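You operate a simulated robot arm through the tools that you are given. There is no shell and no other tool. Be economical: measure what you need, move in short steps, check, and stop when the job is done.

You run a simulated two-armed robot. Do the job below in one go: nothing can be reset, and whatever is moved stays where it is left.

Task
Pick up the red-knobbed pin with one hand, pass it to the other hand and put it on the back of the mould bench.

The check looks at the end state, three seconds after you hand in, the way a careful person would. Anything else that was tipped, shoved, dropped, spilled or broken makes it a failure.

Robot
Two 6-joint arms with two-finger grippers on one trunk, on a base that drives. Base frame: it is fixed to the floor where the robot stands at the start and does not move with it; the origin is under the middle of the robot, x ahead of it, y to its left, z up; the surface under the hand at the start is at about z = 800. Readings come in mm, degrees, newtons and seconds.
The left shoulder is at the start at [70, 176, 1123], the right one opposite. With the tool pointing down near the work surface each hand reaches from about 460 to 800 mm from the robot's upright axis, wherever it stands, measured 20 degrees to its own side. Places, roughly: back of the mould bench [-1100, -1900, 900]; red-knobbed pin (4x4x11 cm) [800, 0, 900]. Payload 2.45 kg a hand.
The tool frame of a hand sits at the grasp point between the pads (the TCP): z along the fingers, y along the line on which they close. The tips reach 26 mm beyond it. Largest opening 96 mm; the body of the gripper starts 69 mm behind the TCP.
Orientation is that of the tool frame in the base frame, as a unit quaternion [x, y, z, w]. With the fingers straight down and closing along the base's y, the tool's x points along the base's -x, its y along +y and its z along -z.

Tools
- The arms move only by the tool servo_tool. It takes "left_rows", "right_rows" or both (then of equal length, played together; a hand with none holds still); each is a list of rows, each a list of 7 numbers: the turn, a rotation vector about the tool's x, y, z in units of 90 degrees (1.0 is 90 degrees), then the shift along the tool's x, y, z in units of 500 mm (1.0 is 500 mm), then the closure, from 0 (fully open) to 1 (shut). In form: [[ax, ay, az, tx, ty, tz, grip], ...]. A call has 1 to 10 rows; each row is the pose to reach, as a shift and turn from the pose commanded when the call began, along the tool's axes at that moment. A call with a number of a shift or a turn outside -1 to 1 is refused whole. Each row takes 0.2 s and may step no farther than 50 mm and 8.6 degrees from the row before; otherwise, or with a gripper value out of range, the whole call is refused. A pose out of reach is approached as far as the arm can. The call stops where the force on the tool passes 40 N (or 10 N more than at its start, if that is more) or the arm is blocked; 0.2 s more then pass. Each finger halts on what it meets, pressing with about 43 N; the grip force reading is that of the motor and also rises with nothing between the fingers. The clock runs only during rows and for 0.2 s after the last one: add rows that repeat a pose to give the fingers time. It gives the time, the measured TCP pose, the force on the tool (base axes), the opening and the grip force at its end, in the units of the frame above (readings bear some noise), with the torque about the TCP (base axes, N m) and any sound that the robot's microphone picked up, and new pictures: "pictures" is both (left out), scene, wrist or none (wrist: the cameras of the hands that moved).
- Cameras (640 x 400 px; columns grow to the right, rows downward): "scene" is now at [134.8, -8, 1435.9]; the picture's right is [-0.13, -0.99, 0.00], its down [-0.64, 0.08, -0.77] and it looks along [0.76, -0.10, -0.64] (base axes); focal length 251 px, centre (320, 200). "left" rides on the left gripper at [82, -3, -98] in its tool frame; the picture's right is [0.04, 1.00, 0.00], its down [-0.73, 0.03, -0.68] and it looks along [-0.68, 0.03, 0.73] (tool axes); focal length 256 px, centre (320, 200). "right" rides on the right gripper at [81, 3, -98] in its tool frame; the picture's right is [-0.04, 1.00, 0.00], its down [-0.73, -0.03, -0.68] and it looks along [-0.68, -0.03, 0.73] (tool axes); focal length 256 px, centre (320, 200).
- lift_body(by): slides the trunk up (or, below 0, down) by that many mm; the arms and the scene camera ride with it, the base frame stays. It gives what a move gives, with no picture.
- base_move(legs): drives the robot by 1 to 6 legs, each [ahead, left, turn to the left] in mm, mm and degrees, along the robot's own axes; the way and the turn of a leg run together, so that a leg with both is an arc; at most 1500 mm and 180 degrees a leg. The arms and the cameras ride along, it lands a little off, and it stops where it bumps. It gives what a move gives, and a new picture of the scene camera.
- aim_head(pan, tilt): turns the head with the scene camera to pan (to the left, within 86 degrees either way) and tilt (down, from -29 to 69), counted from straight ahead of the robot. It gives what a move gives, and a new picture of the scene camera.
- locate(camera, pixels): for up to 12 pixels [column, row] of the newest picture of that camera ("zoom" is the newest enlarged one), the place [x, y, z] in the base frame of the surface seen there, good to about 2 mm. The clock stands still meanwhile.
- close_up(camera, box): a new picture of the part [left, top, right, bottom] of that camera's present view, enlarged. The clock stands still meanwhile.
- sign_off(): hands the job in; it is judged then, once.

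Keep the steps short. Do not move on a guess: measure, check each grasp and each placing, and mend mistakes. In all there are 80 turns and 260 pictures (those below and enlarged ones count). Leave the grippers open and the arms clear of the work at the hand-in unless told otherwise, and finish with a single line.

The tools are called after "Request:" as a command line: name --argument value ..., lists and objects as JSON in quotes. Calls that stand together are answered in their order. servo_tool: Moves the arms, as the interface text tells. Its arguments: {"type":"object","properties":{"left_rows":{"type":"array"},"right_rows":{"type":"array"},"pictures":{"type":"string","enum":["both","scene","wrist","none"]}},"required":[]} The other tools are called the same way: lift_body (by) slides the trunk up or down; base_move (legs) drives the base; aim_head (pan, tilt) turns the head that bears the scene camera; locate (camera, pixels) gives the place of the surface under pixels of a picture; close_up (camera, box) takes an enlarged picture of a part of a camera's view; sign_off () hands the job in.

At the start:

```text
clock: 0.0
left_position: [587.8, 216.2, 1142.1]
left_tool_rot: [0.0, 1.0, 0.001, 0.0]
left_wrist_force: [-0.1, 0.7, -0.8]
left_torque: [0.0, -0.01, 0.02]
left_finger_gap: 95.9
left_finger_force: 0.1
right_position: [416.6, -209.9, 1087.9]
right_tool_rot: [0.0, 1.0, -0.001, -0.001]
right_wrist_force: [-0.8, 0.4, 0.6]
right_torque: [-0.02, 0.0, -0.03]
right_finger_gap: 95.8
right_finger_force: 0.1
trunk travel left (down, up): [-608.0, 232.0]
robot x, y, heading: [1.2, 1.6, -0.2]
head pan, tilt: [-7.2, 40.0]
```

scene: 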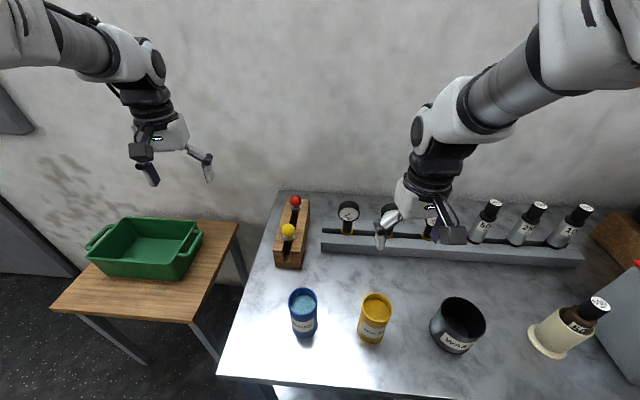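
right: 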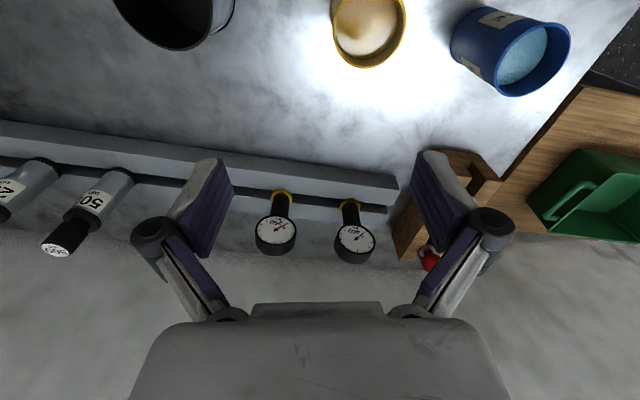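
left: 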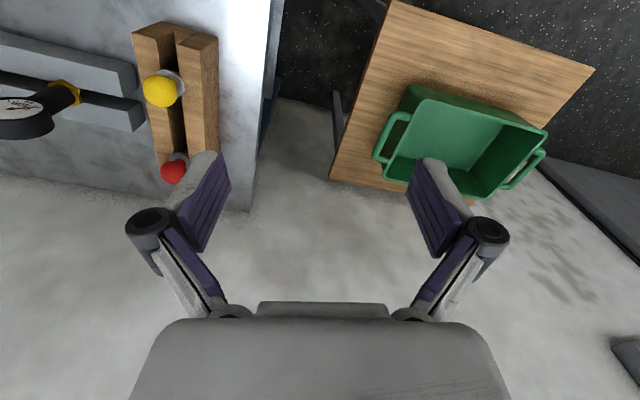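

I see the wooden rack with a red and a yellow knob near pixel (292,215). I'll enlarge it to measure it.

Request:
close_up --camera "scene" --box '[250, 180, 346, 280]'

Request:
close_up --camera "left" --box '[100, 0, 260, 220]'

Request:
locate --camera "scene" --pixels '[[295, 200], [288, 230], [294, 214], [305, 222], [281, 222], [276, 262], [302, 264], [345, 208], [340, 236], [304, 302], [330, 220], [296, 250]]'

```text
4.00 times, centred on (298, 230) of scene
```

zoom: 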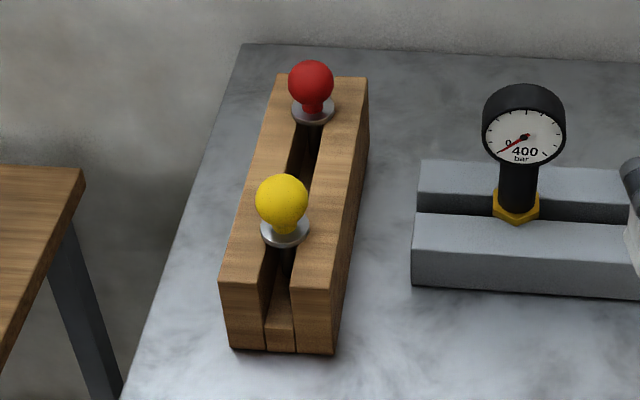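

```text
1.82 times, centred on (180, 110) of left
```

zoom: 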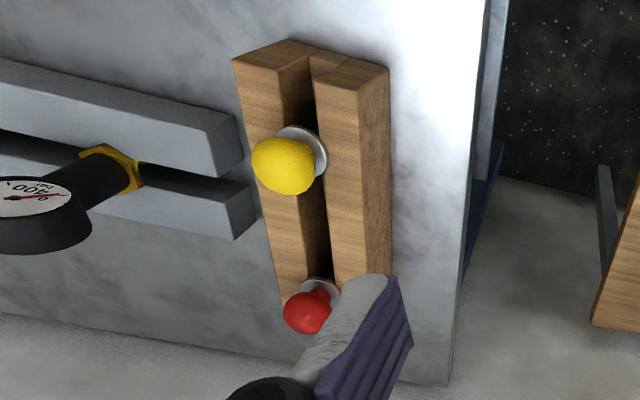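

```text
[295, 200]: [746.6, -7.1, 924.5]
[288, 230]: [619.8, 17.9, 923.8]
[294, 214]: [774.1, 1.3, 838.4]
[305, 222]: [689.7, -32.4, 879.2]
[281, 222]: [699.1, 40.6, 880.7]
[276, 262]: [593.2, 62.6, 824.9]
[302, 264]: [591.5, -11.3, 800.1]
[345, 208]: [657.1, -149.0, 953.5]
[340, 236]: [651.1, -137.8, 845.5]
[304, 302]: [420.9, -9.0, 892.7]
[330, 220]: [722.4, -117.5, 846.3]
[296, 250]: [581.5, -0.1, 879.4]
```

The rack top is at z≈880, with the red knob in front of the wall at about (765, -7, 920). Next I'll measure the knob and collar in the enlarged picture, then turn the head to look for the mould bench.

Request:
locate --camera "zoom" --pixels '[[290, 310], [308, 312], [325, 310], [308, 330], [318, 290], [305, 285], [330, 292], [282, 300], [290, 230], [340, 230], [285, 165], [305, 130]]'

Request:
aim_head --pan -86 --tilt 25

```text
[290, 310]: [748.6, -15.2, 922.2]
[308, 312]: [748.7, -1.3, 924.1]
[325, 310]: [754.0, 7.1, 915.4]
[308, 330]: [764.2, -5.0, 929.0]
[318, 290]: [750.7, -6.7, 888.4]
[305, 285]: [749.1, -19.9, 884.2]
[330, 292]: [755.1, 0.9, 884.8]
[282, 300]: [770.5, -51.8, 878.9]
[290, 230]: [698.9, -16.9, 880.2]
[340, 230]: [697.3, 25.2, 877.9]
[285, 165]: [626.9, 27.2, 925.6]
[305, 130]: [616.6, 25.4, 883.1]
```

```text
clock: 1.5
left_position: [587.6, 214.2, 1142.1]
left_tool_rot: [0.0, 1.0, 0.0, 0.0]
left_wrist_force: [0.5, -0.4, 0.7]
left_torque: [-0.01, 0.0, 0.02]
left_finger_gap: 95.9
left_finger_force: 0.1
right_position: [416.6, -208.2, 1089.0]
right_tool_rot: [-0.001, 1.0, 0.0, -0.001]
right_wrist_force: [1.0, -0.2, -0.4]
right_torque: [0.04, 0.01, 0.0]
right_finger_gap: 96.1
right_finger_force: 0.2
trunk travel left (down, up): [-608.0, 232.0]
robot x, y, heading: [2.1, 3.3, -0.3]
head pan, tilt: [-85.9, 25.0]
```

scene: 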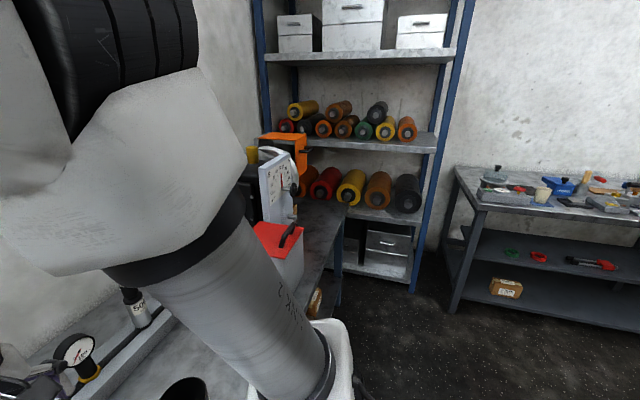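

Behind the robot and to its right is a cluttered bench, the mould bench. The red knob is a sphere of about 36 mm centred near (761, -6, 913), a little too far for a comfortable left reach. I'll turn the base 15° right to bring the left shoulder closer, then look again.

Request:
base_move --legs '[[0, 0, -15]]'

Request:
aim_head --pan 12 --tilt 40

```text
clock: 2.8
left_position: [623.9, 50.4, 1142.1]
left_tool_rot: [0.135, 0.991, 0.001, 0.0]
left_wrist_force: [0.1, 0.5, 0.9]
left_torque: [0.03, 0.03, 0.01]
left_finger_gap: 95.9
left_finger_force: 0.0
right_position: [346.0, -312.2, 1088.2]
right_tool_rot: [0.136, 0.991, -0.001, -0.002]
right_wrist_force: [-0.6, 0.0, -0.5]
right_torque: [0.01, 0.01, 0.04]
right_finger_gap: 96.0
right_finger_force: 0.0
trunk travel left (down, up): [-608.0, 232.0]
robot x, y, heading: [-0.2, 0.2, -15.7]
head pan, tilt: [-85.9, 25.0]
```

scene: 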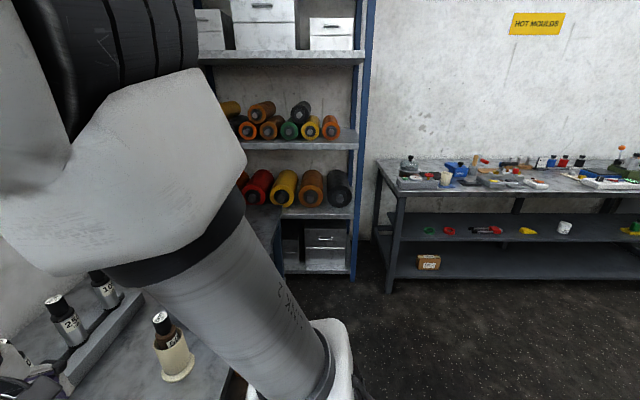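

```text
clock: 4.6
left_position: [624.9, 50.3, 1142.7]
left_tool_rot: [0.136, 0.991, 0.0, 0.0]
left_wrist_force: [-0.3, 0.2, -1.1]
left_torque: [-0.02, -0.01, 0.01]
left_finger_gap: 96.2
left_finger_force: 0.1
right_position: [346.2, -313.8, 1089.5]
right_tool_rot: [0.136, 0.991, -0.001, -0.001]
right_wrist_force: [0.4, 0.0, -0.7]
right_torque: [0.0, -0.01, 0.02]
right_finger_gap: 96.1
right_finger_force: 0.1
trunk travel left (down, up): [-608.0, 232.0]
robot x, y, heading: [1.0, -2.7, -15.7]
head pan, tilt: [12.0, 40.0]
```

scene: 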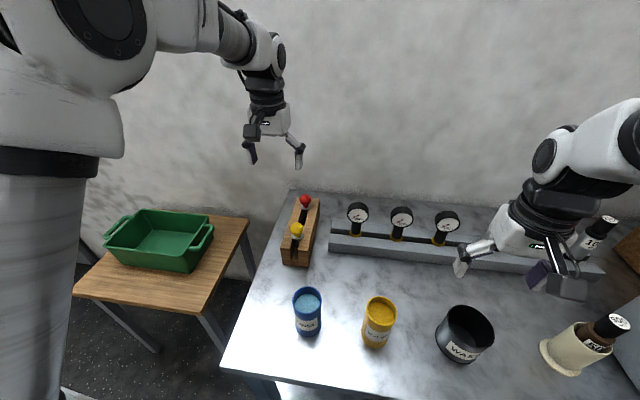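

I read the left hand at (624.5, 50, 1142), straight down, and its closing line is square to the rack slot to within about 4°. I'll move it to about 85 mm above the knob and check with the wrist camera.

Request:
servo_tool --left_rows '[[0, 0, 0, -0.059, -0.007, 0.04, 0], [0, 0, 0, -0.117, -0.014, 0.08, 0], [0, 0, 0, -0.176, -0.021, 0.12, 0], [0, 0, 0, -0.235, -0.028, 0.16, 0], [0, 0, 0, -0.293, -0.035, 0.2, 0], [0, 0, 0, -0.293, -0.035, 0.284, 0], [0, 0, 0, -0.293, -0.035, 0.284, 0]]'

```text
clock: 6.2
left_position: [762.4, -8.1, 996.7]
left_tool_rot: [0.136, 0.991, -0.001, 0.0]
left_wrist_force: [-0.2, 0.4, 0.8]
left_torque: [-0.02, 0.01, 0.04]
left_finger_gap: 96.2
left_finger_force: 0.1
right_position: [344.4, -313.2, 1088.2]
right_tool_rot: [0.136, 0.991, -0.001, -0.001]
right_wrist_force: [-0.4, 0.3, 0.6]
right_torque: [0.0, 0.05, -0.01]
right_finger_gap: 95.7
right_finger_force: 0.0
trunk travel left (down, up): [-608.0, 232.0]
robot x, y, heading: [1.2, 3.4, -15.5]
head pan, tilt: [12.0, 40.0]
```

scene: 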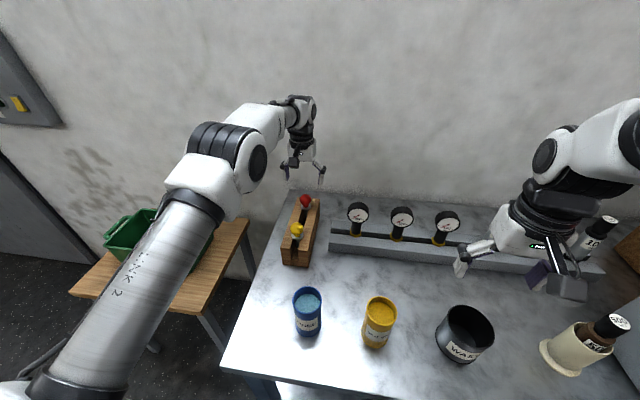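
left: 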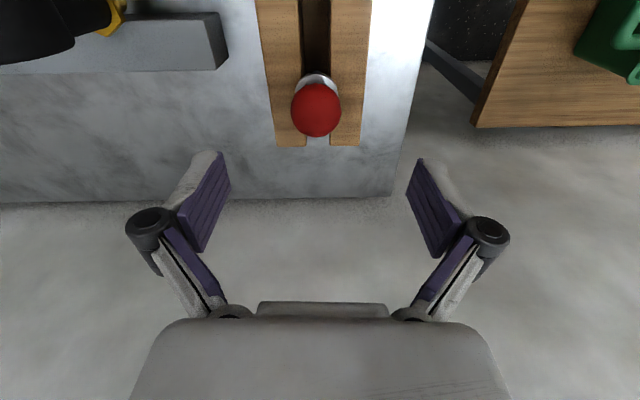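

The knob is at (316,108) in the left picture, between the fingers. I'll measure it there.

Request:
locate --camera "left" --pixels '[[316, 88], [316, 108], [316, 128], [296, 108], [336, 108], [316, 77], [280, 143], [305, 143], [332, 143], [358, 143]]'

Request:
close_up --camera "left" --box '[236, 50, 396, 150]'

```text
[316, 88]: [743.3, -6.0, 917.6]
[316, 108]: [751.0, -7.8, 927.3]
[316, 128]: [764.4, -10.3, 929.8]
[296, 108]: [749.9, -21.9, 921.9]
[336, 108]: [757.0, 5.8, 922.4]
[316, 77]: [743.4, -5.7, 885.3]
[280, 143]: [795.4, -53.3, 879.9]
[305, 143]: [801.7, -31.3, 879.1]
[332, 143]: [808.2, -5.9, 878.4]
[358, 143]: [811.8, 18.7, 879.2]
```

```text
4.00 times, centred on (316, 100) of left
```

zoom: 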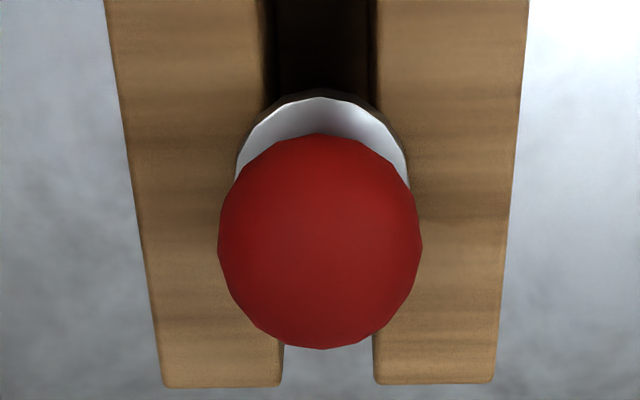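

The sphere's centre comes out at about (760, -9, 913), top 930, collar top about 886. I'll lower 80 mm so the tips stop around z=891, then close.

Request:
servo_tool --left_rows '[[0, 0, 0, 0.003, -0.003, 0.06, 0], [0, 0, 0, 0.003, -0.003, 0.12, 0], [0, 0, 0, 0.003, -0.003, 0.158, 0], [0, 0, 0, 0.003, -0.003, 0.158, 0]]' --pictures "wrist"

```text
clock: 7.2
left_position: [759.9, -9.3, 919.3]
left_tool_rot: [0.136, 0.991, 0.0, 0.0]
left_wrist_force: [0.7, 0.2, -0.2]
left_torque: [0.0, 0.01, -0.02]
left_finger_gap: 95.9
left_finger_force: 0.0
right_position: [345.1, -313.0, 1088.4]
right_tool_rot: [0.137, 0.991, -0.001, -0.001]
right_wrist_force: [-0.5, 0.5, 0.2]
right_torque: [0.0, 0.0, 0.01]
right_finger_gap: 96.1
right_finger_force: 0.1
trunk travel left (down, up): [-608.0, 232.0]
robot x, y, heading: [-1.3, -2.6, -15.5]
head pan, tilt: [12.0, 40.0]
```

left: 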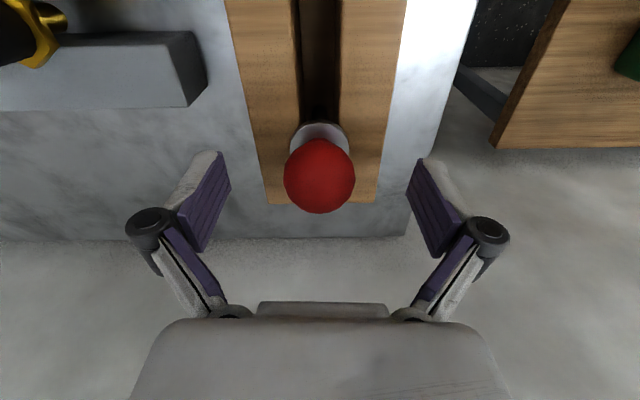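

The hand is centred over the knob at z≈919. I'll go 3 mm lower and close.

Request:
servo_tool --left_rows '[[0, 0, 0, 0, 0, 0.006, 0.3], [0, 0, 0, 0, 0, 0.006, 1], [0, 0, 0, 0, 0, 0.006, 1], [0, 0, 0, 0, 0, 0.006, 1]]' --pictures "wrist"

```text
clock: 8.2
left_position: [759.0, -9.7, 916.6]
left_tool_rot: [0.135, 0.991, 0.0, 0.0]
left_wrist_force: [0.8, -0.2, 4.6]
left_torque: [-0.03, 0.01, -0.02]
left_finger_gap: 35.5
left_finger_force: 42.8
right_position: [345.7, -313.6, 1088.3]
right_tool_rot: [0.136, 0.991, -0.001, -0.001]
right_wrist_force: [0.4, -0.4, 0.4]
right_torque: [0.03, -0.02, -0.01]
right_finger_gap: 95.9
right_finger_force: 0.2
trunk travel left (down, up): [-608.0, 232.0]
robot x, y, heading: [-1.6, -0.2, -15.8]
head pan, tilt: [12.0, 40.0]
```

left: 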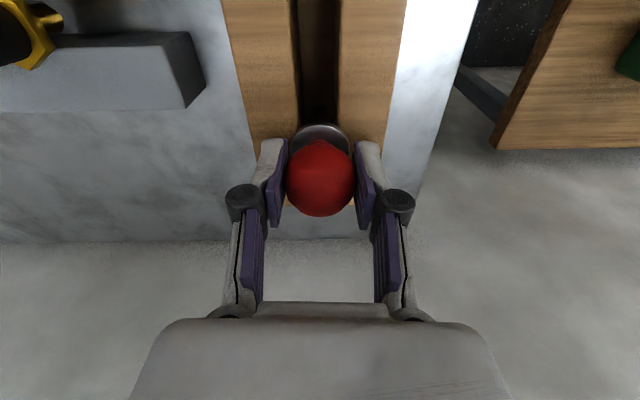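

The gap is 35.5 mm with 43 N, so the knob is held. I'll lift straight up.

Request:
servo_tool --left_rows '[[0, 0, 0, 0, 0, -0.03, 1], [0, 0, 0, 0, 0, -0.08, 1], [0, 0, 0, 0, 0, -0.16, 1], [0, 0, 0, 0, 0, -0.24, 1], [0, 0, 0, 0, 0, -0.32, 1], [0, 0, 0, 0, 0, -0.36, 1], [0, 0, 0, 0, 0, -0.36, 1]]'

```text
clock: 9.8
left_position: [756.2, -7.8, 1096.4]
left_tool_rot: [0.136, 0.991, 0.0, 0.001]
left_wrist_force: [0.3, -0.3, -1.4]
left_torque: [0.0, 0.0, 0.01]
left_finger_gap: 35.8
left_finger_force: 43.3
right_position: [346.4, -313.0, 1088.9]
right_tool_rot: [0.136, 0.991, -0.001, -0.001]
right_wrist_force: [0.7, -0.2, 0.6]
right_torque: [0.02, 0.0, 0.0]
right_finger_gap: 96.2
right_finger_force: 0.0
trunk travel left (down, up): [-608.0, 232.0]
robot x, y, heading: [1.0, 1.1, -15.6]
head pan, tilt: [12.0, 40.0]
```

scene: 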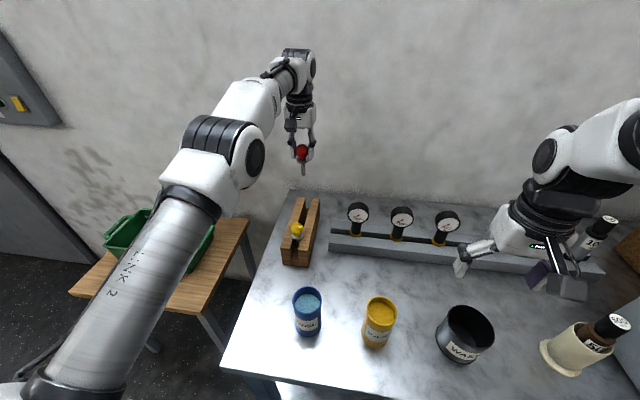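
left: 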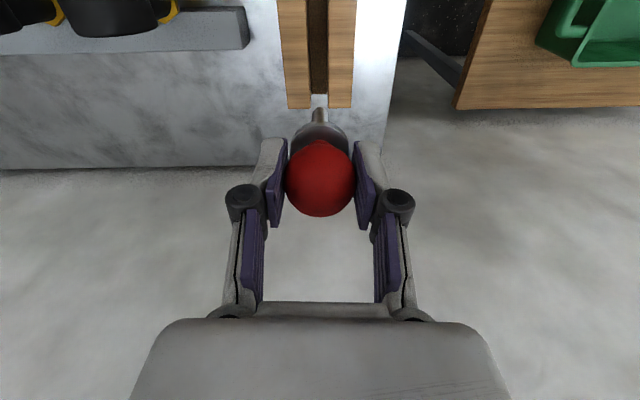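

The pin is out of the rack and hangs straight below the hand. I'll draw the left hand 200 mm back and 60 up, then get the robot away from the table.

Request:
servo_tool --left_rows '[[0, 0, 0, 0.03, 0, -0.06, 1], [0, 0, 0, 0.1, 0, -0.12, 1], [0, 0, 0, 0.18, 0, -0.12, 1], [0, 0, 0, 0.26, 0, -0.12, 1], [0, 0, 0, 0.34, 0, -0.12, 1], [0, 0, 0, 0.4, 0, -0.12, 1], [0, 0, 0, 0.4, 0, -0.12, 1]]' --pictures "scene"

```text
clock: 11.4
left_position: [566.6, 48.4, 1154.4]
left_tool_rot: [0.136, 0.991, 0.0, 0.0]
left_wrist_force: [0.6, 0.0, -1.5]
left_torque: [-0.05, 0.03, 0.0]
left_finger_gap: 35.8
left_finger_force: 43.2
right_position: [346.5, -314.3, 1087.8]
right_tool_rot: [0.136, 0.991, -0.001, -0.001]
right_wrist_force: [-0.3, -0.4, 0.1]
right_torque: [-0.02, 0.03, 0.01]
right_finger_gap: 96.1
right_finger_force: 0.0
trunk travel left (down, up): [-608.0, 232.0]
robot x, y, heading: [3.8, -0.3, -15.4]
head pan, tilt: [12.0, 40.0]
```

scene: 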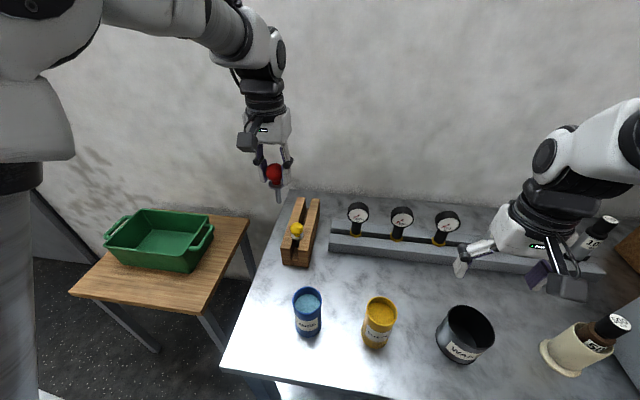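

The path back needs to be clear. I'll look left with the head to check the floor behind on that side; the right side looked open.

Request:
aim_head --pan 86 --tilt 40

Request:
aim_head --pan -86 --tilt 40

```text
clock: 12.8
left_position: [566.5, 46.5, 1154.7]
left_tool_rot: [0.135, 0.991, 0.0, 0.0]
left_wrist_force: [-0.2, -0.3, -1.9]
left_torque: [0.0, 0.01, 0.0]
left_finger_gap: 35.4
left_finger_force: 42.1
right_position: [346.7, -313.6, 1089.5]
right_tool_rot: [0.136, 0.991, -0.002, -0.001]
right_wrist_force: [-0.4, 0.4, 0.1]
right_torque: [-0.03, -0.04, 0.02]
right_finger_gap: 96.1
right_finger_force: 0.1
trunk travel left (down, up): [-608.0, 232.0]
robot x, y, heading: [-5.6, -0.6, -15.4]
head pan, tilt: [85.9, 40.0]
```

scene: 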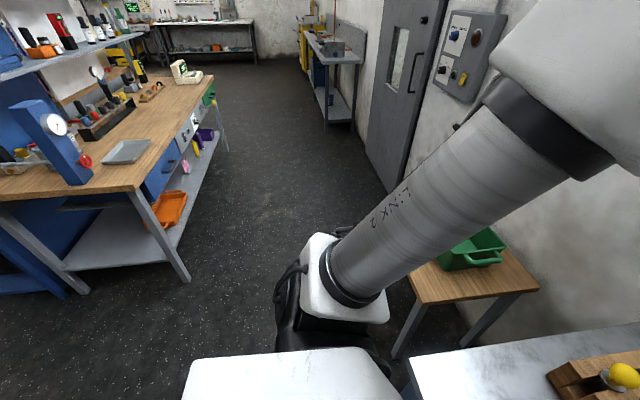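

```text
clock: 15.4
left_position: [566.1, 45.8, 1154.8]
left_tool_rot: [0.136, 0.991, 0.0, 0.0]
left_wrist_force: [-0.6, -0.2, -1.1]
left_torque: [0.01, 0.02, -0.04]
left_finger_gap: 35.3
left_finger_force: 42.7
right_position: [345.4, -314.0, 1087.8]
right_tool_rot: [0.135, 0.991, -0.001, -0.001]
right_wrist_force: [0.6, 0.5, -0.3]
right_torque: [-0.02, -0.01, -0.02]
right_finger_gap: 96.1
right_finger_force: 0.1
trunk travel left (down, up): [-608.0, 232.0]
robot x, y, heading: [0.2, -2.8, -15.4]
head pan, tilt: [-85.9, 40.0]
```

scene: 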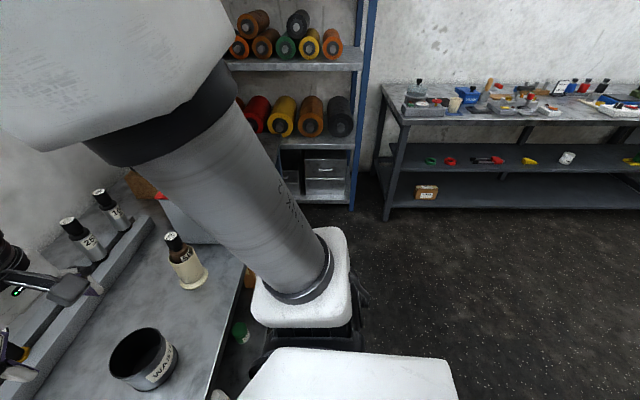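

There's a workbench to the rear left, about 1.1 m off, and open floor directly behind and to the right. Before driving I'll measure the mould bench in this view.

Request:
locate --camera "scene" --pixels '[[402, 122], [384, 84], [637, 119], [460, 121], [520, 119], [440, 105], [550, 110], [590, 102], [560, 84], [387, 220], [350, 207], [212, 395]]'

Request:
close_up --camera "scene" --box '[370, 50, 640, 219]'

```text
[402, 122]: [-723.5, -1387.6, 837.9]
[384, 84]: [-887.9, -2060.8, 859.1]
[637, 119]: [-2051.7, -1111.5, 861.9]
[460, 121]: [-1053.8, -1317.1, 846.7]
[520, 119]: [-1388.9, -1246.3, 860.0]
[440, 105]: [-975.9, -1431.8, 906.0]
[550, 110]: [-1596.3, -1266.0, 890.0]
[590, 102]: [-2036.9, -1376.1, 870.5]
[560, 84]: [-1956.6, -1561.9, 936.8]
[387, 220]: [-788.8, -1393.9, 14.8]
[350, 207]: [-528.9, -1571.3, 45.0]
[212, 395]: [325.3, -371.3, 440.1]
```

```text
2.37 times, centred on (505, 134) of scene
```

zoom: 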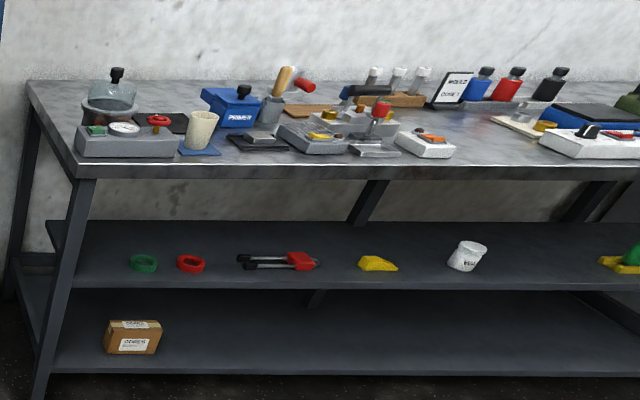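

The bench top is about z=865. Its front edge runs from (-723,-1388) to (-2051,-1111), it's about 690 deep, and square-on to it is a heading near -103°. The path behind is clear, so I'll back 400 mm with 100 to the right, then turn right 87°.

Request:
base_move --legs '[[-400, -60, 0], [0, 0, -87]]'

Request:
aim_head --pan 0 --tilt 30

```text
clock: 21.7
left_position: [-348.3, -513.8, 1154.2]
left_tool_rot: [0.791, 0.612, 0.0, 0.0]
left_wrist_force: [0.1, 0.6, -1.2]
left_torque: [0.0, 0.03, 0.0]
left_finger_gap: 35.6
left_finger_force: 42.7
right_position: [-712.9, -297.8, 1088.8]
right_tool_rot: [0.792, 0.611, 0.0, -0.002]
right_wrist_force: [0.9, -1.1, -0.5]
right_torque: [0.0, 0.02, 0.0]
right_finger_gap: 96.0
right_finger_force: 0.1
trunk travel left (down, up): [-608.0, 232.0]
robot x, y, heading: [-401.4, 51.1, -104.7]
head pan, tilt: [-85.9, 40.0]
```

scene: 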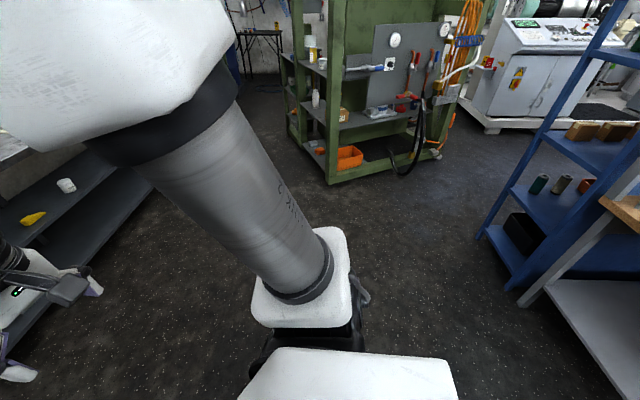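

```text
clock: 23.3
left_position: [-349.4, -513.0, 1154.3]
left_tool_rot: [0.791, 0.612, 0.0, 0.0]
left_wrist_force: [-0.2, -0.2, -1.7]
left_torque: [-0.02, 0.02, -0.02]
left_finger_gap: 35.4
left_finger_force: 43.5
right_position: [-712.5, -297.9, 1089.0]
right_tool_rot: [0.792, 0.61, 0.001, -0.001]
right_wrist_force: [0.7, 0.3, 0.0]
right_torque: [0.01, 0.01, -0.02]
right_finger_gap: 95.9
right_finger_force: 0.1
trunk travel left (down, up): [-608.0, 232.0]
robot x, y, heading: [-401.6, 55.1, -104.5]
head pan, tilt: [0.0, 30.0]
```

scene: 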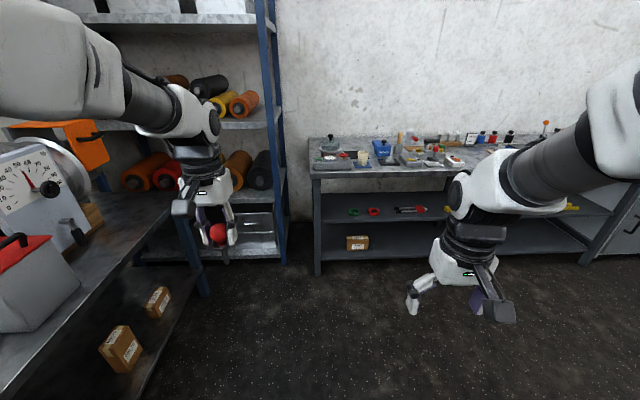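

There's clear floor toward the bench. I'll strafe 450 right, then drive 750 forward, which still leaves the hands short of the bench.

Request:
base_move --legs '[[0, -450, 0], [750, 0, 0]]'

Request:
aim_head --pan 0 --tilt 35

```text
clock: 29.8
left_position: [-975.2, -1144.1, 1154.3]
left_tool_rot: [0.79, 0.613, 0.0, 0.001]
left_wrist_force: [-0.7, 1.5, -1.4]
left_torque: [0.0, 0.01, 0.0]
left_finger_gap: 35.9
left_finger_force: 43.0
right_position: [-1340.4, -929.8, 1087.6]
right_tool_rot: [0.79, 0.613, 0.0, -0.001]
right_wrist_force: [0.5, -0.3, 0.2]
right_torque: [0.0, 0.02, 0.02]
right_finger_gap: 95.9
right_finger_force: 0.1
trunk travel left (down, up): [-608.0, 232.0]
robot x, y, heading: [-1034.6, -578.7, -104.4]
head pan, tilt: [0.0, 30.0]
```

scene: 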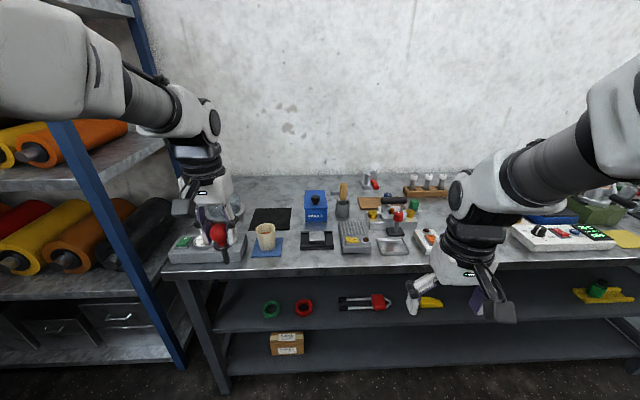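

```text
clock: 30.5
left_position: [-975.8, -1143.2, 1154.7]
left_tool_rot: [0.791, 0.612, -0.001, 0.0]
left_wrist_force: [-0.4, 0.3, -1.2]
left_torque: [0.03, 0.03, -0.01]
left_finger_gap: 35.5
left_finger_force: 43.0
right_position: [-1339.6, -929.7, 1090.0]
right_tool_rot: [0.791, 0.612, 0.0, -0.001]
right_wrist_force: [0.5, 0.9, -1.2]
right_torque: [-0.02, 0.02, 0.0]
right_finger_gap: 95.9
right_finger_force: 0.0
trunk travel left (down, up): [-608.0, 232.0]
robot x, y, heading: [-1033.6, -579.8, -104.6]
head pan, tilt: [0.0, 35.0]
```

scene: 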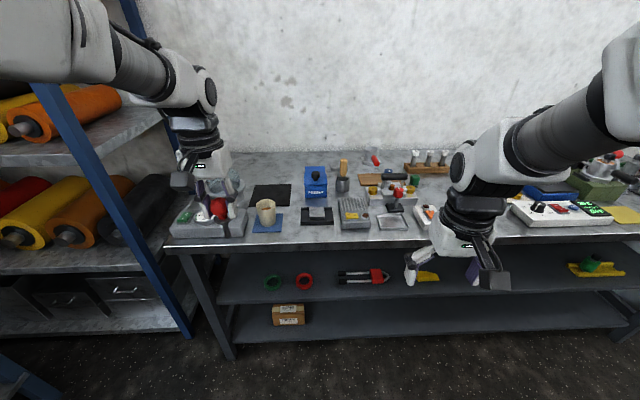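

The back strip of the bench near the wall looks clear behind the black mat and the blue box, at pixels (250..350, 155..170). I'll measure it.

Request:
locate --camera "scene" --pixels '[[270, 170], [270, 155], [290, 160], [340, 157], [300, 178], [272, 185], [316, 168], [250, 240], [345, 240], [374, 160], [240, 160], [232, 330]]'

Request:
close_up --camera "scene" --box '[170, 130, 410, 280]'

```text
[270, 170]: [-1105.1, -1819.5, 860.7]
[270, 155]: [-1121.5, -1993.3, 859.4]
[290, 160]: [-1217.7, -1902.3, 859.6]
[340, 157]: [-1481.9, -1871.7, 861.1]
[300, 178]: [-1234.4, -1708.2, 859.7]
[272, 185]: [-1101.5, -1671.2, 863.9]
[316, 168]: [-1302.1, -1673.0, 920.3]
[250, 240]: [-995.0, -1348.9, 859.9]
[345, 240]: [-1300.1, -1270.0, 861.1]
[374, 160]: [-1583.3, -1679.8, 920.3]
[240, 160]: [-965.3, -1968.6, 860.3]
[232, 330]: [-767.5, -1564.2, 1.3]
```

```text
2.67 times, centred on (290, 205) of scene
```

zoom: 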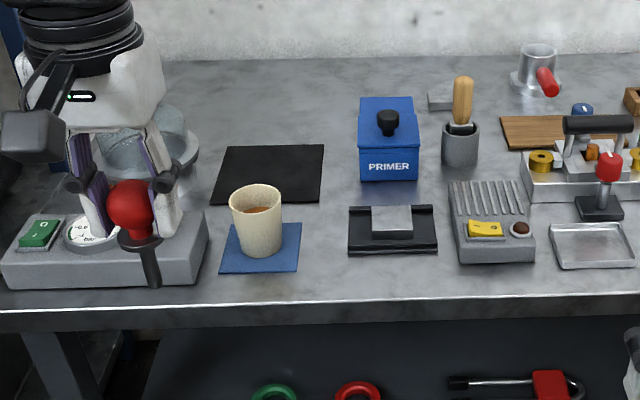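

The bench top is z=860. There's an open strip about x -1250..-1000, y -1990..-1700 behind the mat, so I'll aim near (-1110,-1870). Next I'll see how far the base sticks out in front, to know how near it can come.

Request:
aim_head --pan 0 --tilt 69

```text
clock: 31.4
left_position: [-976.6, -1143.3, 1155.3]
left_tool_rot: [0.791, 0.612, 0.0, 0.0]
left_wrist_force: [-0.7, 0.3, -0.5]
left_torque: [-0.01, 0.01, 0.0]
left_finger_gap: 35.6
left_finger_force: 43.0
right_position: [-1340.0, -928.7, 1089.1]
right_tool_rot: [0.79, 0.613, 0.0, -0.002]
right_wrist_force: [-0.1, -0.5, 0.4]
right_torque: [-0.02, 0.03, 0.0]
right_finger_gap: 95.9
right_finger_force: 0.0
trunk travel left (down, up): [-608.0, 232.0]
robot x, y, heading: [-1036.8, -581.1, -104.5]
head pan, tilt: [0.0, 68.8]
```

scene: 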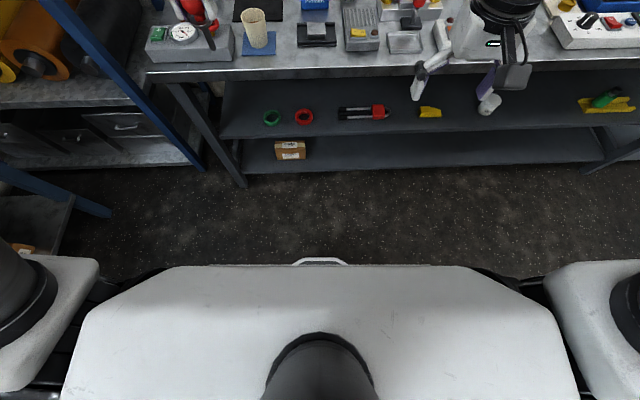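

Request:
locate --camera "scene" --pixels '[[320, 259], [320, 268], [190, 270], [480, 270], [320, 245], [110, 300], [320, 76], [320, 135], [320, 162], [243, 186], [320, 330], [508, 275]]'

```text
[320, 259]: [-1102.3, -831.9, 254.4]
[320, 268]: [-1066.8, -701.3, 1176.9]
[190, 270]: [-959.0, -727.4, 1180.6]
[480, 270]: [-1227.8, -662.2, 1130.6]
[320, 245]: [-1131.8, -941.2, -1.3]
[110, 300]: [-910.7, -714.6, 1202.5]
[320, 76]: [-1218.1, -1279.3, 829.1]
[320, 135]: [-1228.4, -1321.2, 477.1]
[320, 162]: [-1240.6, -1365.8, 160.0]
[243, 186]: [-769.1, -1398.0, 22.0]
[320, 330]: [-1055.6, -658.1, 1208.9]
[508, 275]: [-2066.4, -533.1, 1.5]
```

The base front is only about 260 mm ahead of the axis, and the bench shelves sit back from its edge, so I can get near enough to place with the tool tilted about 30°.

**Hand-over plan, here in front of the bench:** the left hand turns to point right, so the pin lies horizontal with its shaft to the right. The right hand then takes the shaft near its finger tips, 30° off vertical.

The left hand turns first.

Request:
servo_tool --left_rows '[[0.09, 0, 0, 0.01, -0.024, 0, 1], [0.18, 0, 0, 0.02, -0.048, 0, 1], [0.27, 0, 0, 0.03, -0.072, 0, 1], [0.36, 0, 0, 0.04, -0.096, 0, 1], [0.45, 0, 0, 0.05, -0.12, 0, 1], [0.54, 0, 0, 0.06, -0.144, 0, 1], [0.63, 0, 0, 0.07, -0.168, 0, 1], [0.72, 0, 0, 0.08, -0.192, 0, 1], [0.81, 0, 0, 0.09, -0.216, 0, 1], [0.9, 0, 0, 0.1, -0.234, 0, 1]]' --pictures "none"

Request:
aim_head --pan 0 --tilt 35

```text
clock: 33.6
left_position: [-1076.6, -1067.5, 1154.7]
left_tool_rot: [0.601, 0.464, -0.399, -0.514]
left_wrist_force: [0.3, 0.1, -1.6]
left_torque: [0.01, -0.04, -0.03]
left_finger_gap: 35.5
left_finger_force: 42.9
right_position: [-1340.9, -931.1, 1088.1]
right_tool_rot: [0.791, 0.612, 0.001, -0.002]
right_wrist_force: [-0.1, -0.8, 0.6]
right_torque: [-0.01, -0.05, -0.02]
right_finger_gap: 95.8
right_finger_force: 0.0
trunk travel left (down, up): [-608.0, 232.0]
robot x, y, heading: [-1032.2, -580.4, -104.6]
head pan, tilt: [0.0, 68.8]
```

```text
clock: 34.6
left_position: [-1078.0, -1066.7, 1153.3]
left_tool_rot: [0.602, 0.465, -0.397, -0.514]
left_wrist_force: [-0.6, 0.0, -0.6]
left_torque: [-0.01, -0.03, -0.01]
left_finger_gap: 35.7
left_finger_force: 43.2
right_position: [-1341.1, -928.7, 1088.3]
right_tool_rot: [0.791, 0.612, 0.0, -0.002]
right_wrist_force: [-1.2, -0.6, -0.8]
right_torque: [0.04, 0.01, 0.01]
right_finger_gap: 96.0
right_finger_force: 0.1
trunk travel left (down, up): [-608.0, 232.0]
robot x, y, heading: [-1034.1, -575.3, -104.6]
head pan, tilt: [0.0, 35.0]
```

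scene: 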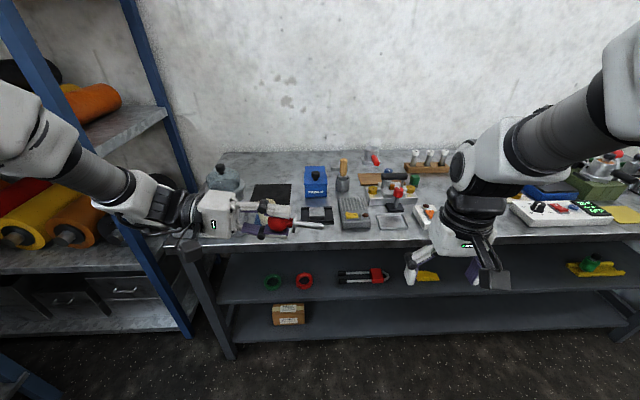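

The left hand is at 81°, with the pin nearly horizontal at (280..320, 222). I'll finish its turn and at the same time yaw and tilt the right hand while raising it above the pin level.

Request:
servo_tool --left_rows '[[0.05, 0, 0, 0, 0, 0, 1], [0.1, 0, 0, 0, 0, 0, 1], [0.1, 0, 0, 0, 0, 0, 1], [0.1, 0, 0, 0, 0, 0, 1], [0.1, 0, 0, 0, 0, 0, 1], [0.1, 0, 0, 0, 0, 0, 1], [0.1, 0, 0, 0, 0, 0, 1], [0.1, 0, 0, 0, 0, 0, 1], [0.1, 0, 0, 0, 0, 0, 1], [0.1, 0, 0, 0, 0, 0, 1]]' --right_rows '[[-0.0235, -0.0235, -0.0878, -0.01, 0.012, -0.032, 0], [-0.047, -0.047, -0.1755, -0.02, 0.024, -0.065, 0], [-0.0705, -0.0705, -0.2633, -0.03, 0.035, -0.097, 0], [-0.094, -0.094, -0.351, -0.04, 0.047, -0.13, 0], [-0.1175, -0.1175, -0.4388, -0.05, 0.059, -0.162, 0], [-0.141, -0.141, -0.5265, -0.06, 0.071, -0.194, 0], [-0.1644, -0.1644, -0.6143, -0.07, 0.083, -0.227, 0], [-0.1879, -0.1879, -0.702, -0.08, 0.094, -0.26, 0], [-0.2114, -0.2114, -0.7898, -0.09, 0.106, -0.292, 0], [-0.2349, -0.2349, -0.8775, -0.104, 0.118, -0.324, 0]]' --pictures "scene"

Request:
servo_tool --right_rows '[[-0.0261, -0.0261, -0.0975, 0, 0, 0, 0], [-0.0261, -0.0261, -0.0975, 0, 0, 0, 0]]' --pictures "both"

```text
clock: 36.8
left_position: [-1076.8, -1065.7, 1154.2]
left_tool_rot: [0.56, 0.433, -0.433, -0.558]
left_wrist_force: [-0.7, -0.2, -0.7]
left_torque: [0.02, -0.05, -0.02]
left_finger_gap: 35.4
left_finger_force: 43.0
right_position: [-1300.4, -1009.9, 1249.3]
right_tool_rot: [0.199, 0.951, -0.028, 0.236]
right_wrist_force: [-0.5, -0.6, 0.1]
right_torque: [0.02, 0.0, 0.0]
right_finger_gap: 96.1
right_finger_force: 0.0
right hand out of reach, approached as far as the arm can: row 1, 2, 3, 4, 5, 6, 7, 8, 9, 10
trunk travel left (down, up): [-608.0, 232.0]
robot x, y, heading: [-1033.2, -580.2, -104.6]
head pan, tilt: [0.0, 35.0]
```

scene: 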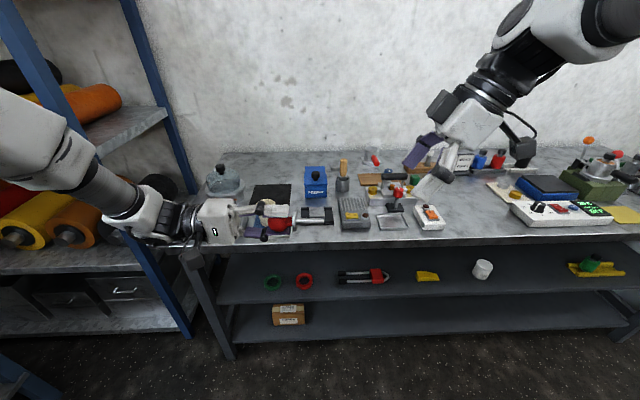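

```text
refused: row 1 steps farther than a row can; nothing moved
```

The right hand is nearly where I wanted it. The second call was refused because my last step was 9.4°. I'll split it in two.

Request:
servo_tool --right_rows '[[-0.013, -0.013, -0.0488, 0, 0, 0, 0], [-0.0261, -0.0261, -0.0975, 0, 0, 0, 0], [-0.0261, -0.0261, -0.0975, 0, 0, 0, 0]]' --pictures "both"

Request:
close_up --camera "scene" --box '[180, 170, 340, 270]'

```text
clock: 37.6
left_position: [-1077.3, -1065.4, 1153.7]
left_tool_rot: [0.559, 0.434, -0.432, -0.559]
left_wrist_force: [0.6, 0.4, -1.4]
left_torque: [-0.02, 0.0, -0.01]
left_finger_gap: 35.5
left_finger_force: 42.7
right_position: [-1300.2, -1007.9, 1248.7]
right_tool_rot: [0.122, 0.958, -0.032, 0.256]
right_wrist_force: [-0.6, 0.0, -1.0]
right_torque: [-0.02, -0.02, 0.01]
right_finger_gap: 95.9
right_finger_force: 0.1
trunk travel left (down, up): [-608.0, 232.0]
robot x, y, heading: [-1036.9, -578.3, -104.7]
head pan, tilt: [0.0, 35.0]
```

scene: 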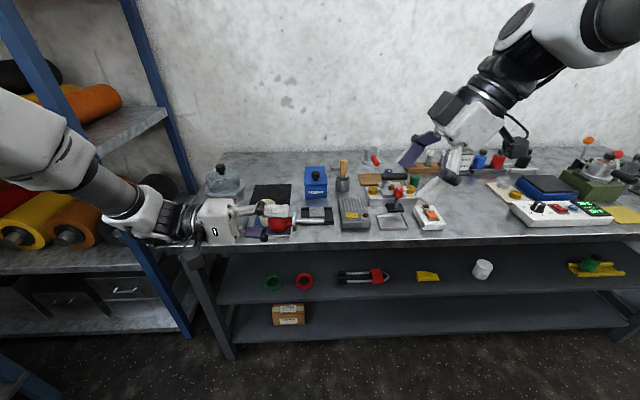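
right: 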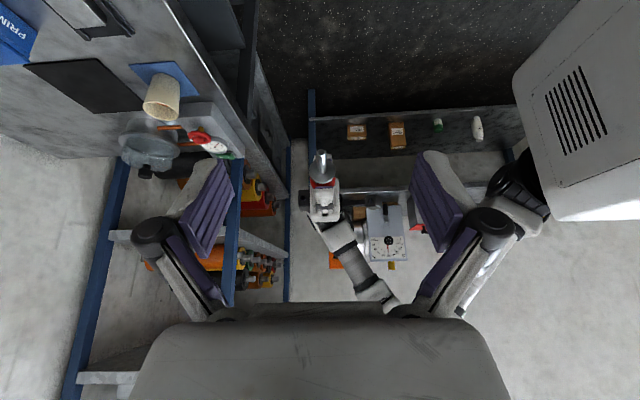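

```text
4.00 times, centred on (260, 220) of scene
```

zoom: 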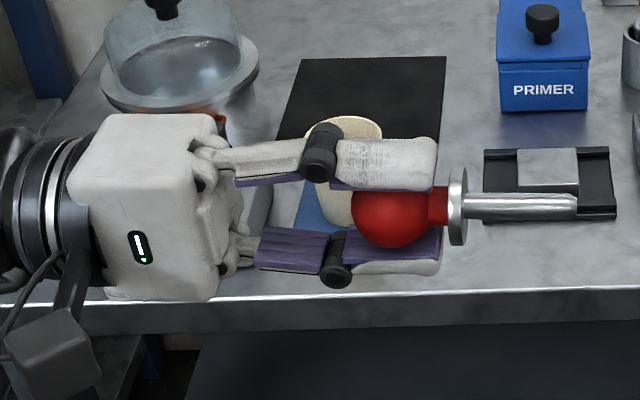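

The pin is clear in the enlarged view, horizontal, with its shaft from (466,206) to (578,206). I'll measure shaft and collar there.

Request:
locate --camera "zoom" --pixels '[[475, 205], [500, 205], [525, 205], [550, 205], [572, 205], [458, 205], [525, 196], [525, 216], [390, 215], [458, 175], [458, 240], [435, 180]]'

```text
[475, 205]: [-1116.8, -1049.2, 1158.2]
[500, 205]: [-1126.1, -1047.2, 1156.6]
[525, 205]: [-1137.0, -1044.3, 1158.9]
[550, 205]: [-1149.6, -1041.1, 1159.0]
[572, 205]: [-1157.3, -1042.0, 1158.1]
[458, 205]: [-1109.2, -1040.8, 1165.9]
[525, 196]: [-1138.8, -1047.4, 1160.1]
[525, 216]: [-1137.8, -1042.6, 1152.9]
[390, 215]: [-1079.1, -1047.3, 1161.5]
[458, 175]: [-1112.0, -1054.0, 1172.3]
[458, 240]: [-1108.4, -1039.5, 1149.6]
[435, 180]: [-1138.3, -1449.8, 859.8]
```

The shaft axis passes through about (-1137, -1049, 1154.5) midway between collar and end, which agrees with the left hand's pose. I'll bring the right hand to 80 mm short of it along its own finger direction.

Request:
servo_tool --right_rows '[[0, 0, 0, -0.05, 0.0, 0.03, 0], [0, 0, 0, -0.1, 0.0, 0.07, 0], [0, 0, 0, -0.15, 0.001, 0.1, 0], [0, 0, 0, -0.198, 0.001, 0.137, 0], [0, 0, 0, -0.198, 0.001, 0.137, 0], [0, 0, 0, -0.198, 0.001, 0.137, 0]]' --pictures "both"

Request:
close_up --camera "scene" --box '[200, 120, 440, 270]'

```text
clock: 39.0
left_position: [-1077.4, -1066.3, 1153.6]
left_tool_rot: [-0.559, -0.433, 0.433, 0.559]
left_wrist_force: [-0.2, -0.1, -1.0]
left_torque: [0.04, 0.01, -0.01]
left_finger_gap: 35.6
left_finger_force: 42.8
right_position: [-1182.3, -1038.8, 1238.1]
right_tool_rot: [0.123, 0.958, -0.031, 0.256]
right_wrist_force: [1.0, -0.1, -0.2]
right_torque: [0.02, 0.0, 0.02]
right_finger_gap: 96.0
right_finger_force: 0.1
trunk travel left (down, up): [-608.0, 232.0]
robot x, y, heading: [-1034.2, -580.2, -104.2]
head pan, tilt: [0.0, 35.0]
```

scene: 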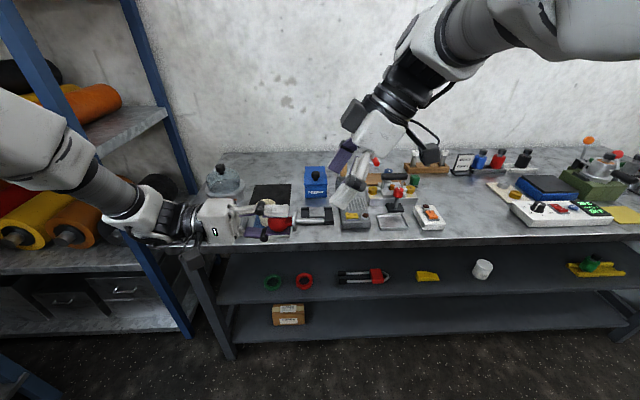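
right: 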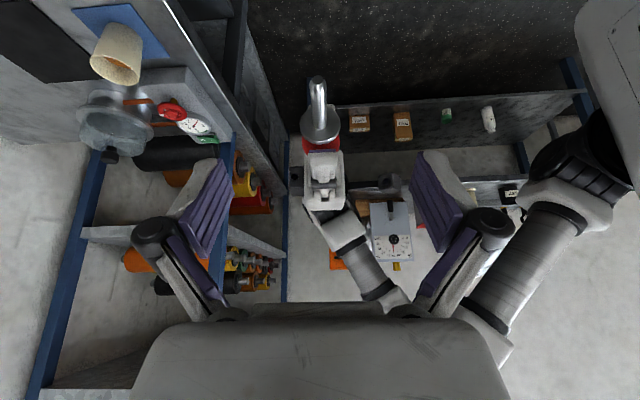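

```text
2.67 times, centred on (320, 195) of scene
```

zoom: 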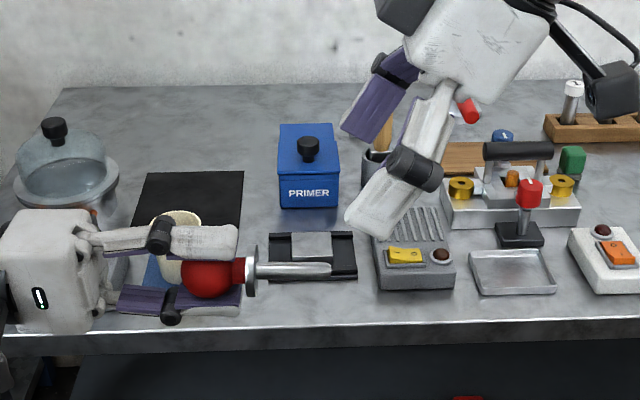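

The right fingers straddle the shaft line and point at it. I'll advance 78 mm, keeping them open, and check.

Request:
servo_tool --right_rows '[[0, 0, 0, 0.003, 0.002, 0.06, 0], [0, 0, 0, 0.003, 0.002, 0.12, 0], [0, 0, 0, 0.003, 0.002, 0.157, 0], [0, 0, 0, 0.003, 0.002, 0.157, 0]]' --pictures "both"

Request:
close_up --camera "scene" --box '[200, 145, 360, 245]'

```text
clock: 40.0
left_position: [-1077.0, -1067.3, 1153.7]
left_tool_rot: [-0.559, -0.433, 0.433, 0.559]
left_wrist_force: [-0.1, -0.2, -1.4]
left_torque: [-0.01, -0.03, -0.03]
left_finger_gap: 35.6
left_finger_force: 42.6
right_position: [-1165.3, -1049.6, 1189.0]
right_tool_rot: [0.126, 0.952, -0.04, 0.278]
right_wrist_force: [0.2, -0.3, 0.0]
right_torque: [0.01, -0.04, 0.01]
right_finger_gap: 95.9
right_finger_force: 0.1
right hand out of reach, approached as far as the arm can: row 3, 4
trunk travel left (down, up): [-608.0, 232.0]
robot x, y, heading: [-1028.7, -575.5, -104.2]
head pan, tilt: [0.0, 35.0]
```

scene: 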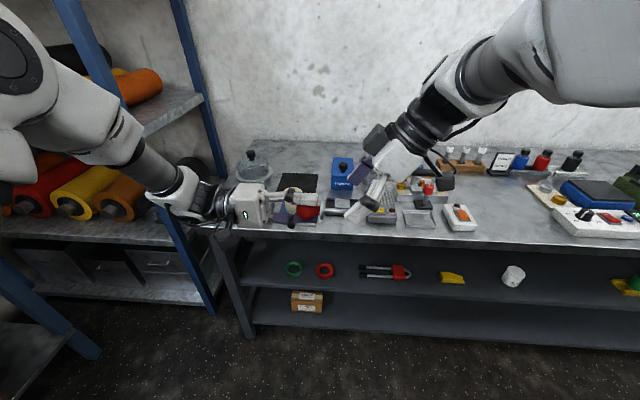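
right: 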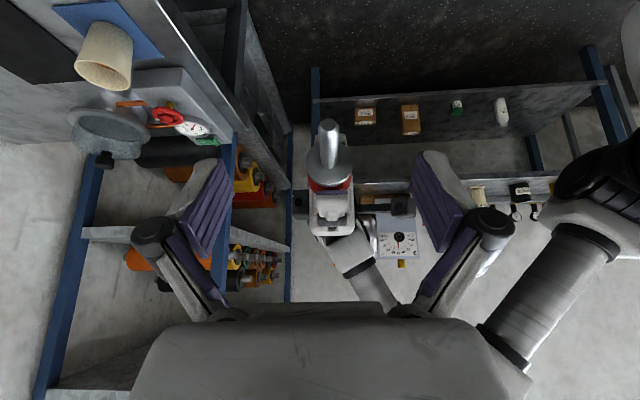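

```text
4.00 times, centred on (280, 195) of scene
```

zoom: 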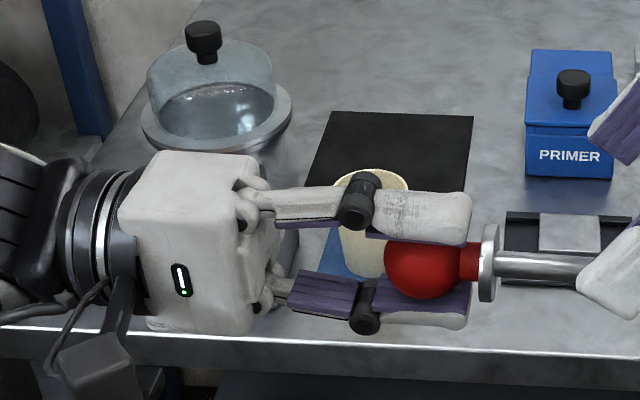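

The right hand stopped short at (-1165,-1050,1189), "out of reach", and the scene camera's view has shifted. Before going on, I'll check with the shaft and bench whether measurements still agree.

Request:
locate --camera "zoom" --pixels '[[510, 264], [540, 267], [570, 270], [420, 275], [570, 90], [400, 130]]'

Request:
aim_head --pan 0 --tilt 40

```text
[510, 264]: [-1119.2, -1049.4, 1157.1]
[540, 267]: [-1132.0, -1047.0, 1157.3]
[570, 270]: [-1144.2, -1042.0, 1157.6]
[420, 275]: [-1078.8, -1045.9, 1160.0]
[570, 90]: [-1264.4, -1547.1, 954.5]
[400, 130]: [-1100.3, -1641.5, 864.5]
```

```text
clock: 40.7
left_position: [-1077.1, -1064.7, 1152.8]
left_tool_rot: [0.56, 0.433, -0.433, -0.558]
left_wrist_force: [-0.5, 0.4, -1.0]
left_torque: [0.02, 0.01, 0.02]
left_finger_gap: 35.6
left_finger_force: 42.6
right_position: [-1166.0, -1048.5, 1187.9]
right_tool_rot: [0.127, 0.951, -0.039, 0.278]
right_wrist_force: [-0.1, -0.2, -0.1]
right_torque: [0.0, 0.01, -0.05]
right_finger_gap: 96.1
right_finger_force: 0.1
trunk travel left (down, up): [-608.0, 232.0]
robot x, y, heading: [-1031.9, -577.7, -104.4]
head pan, tilt: [0.0, 40.0]
```

scene: 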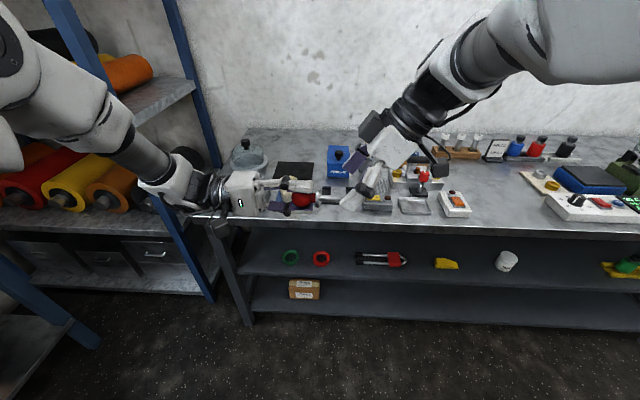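

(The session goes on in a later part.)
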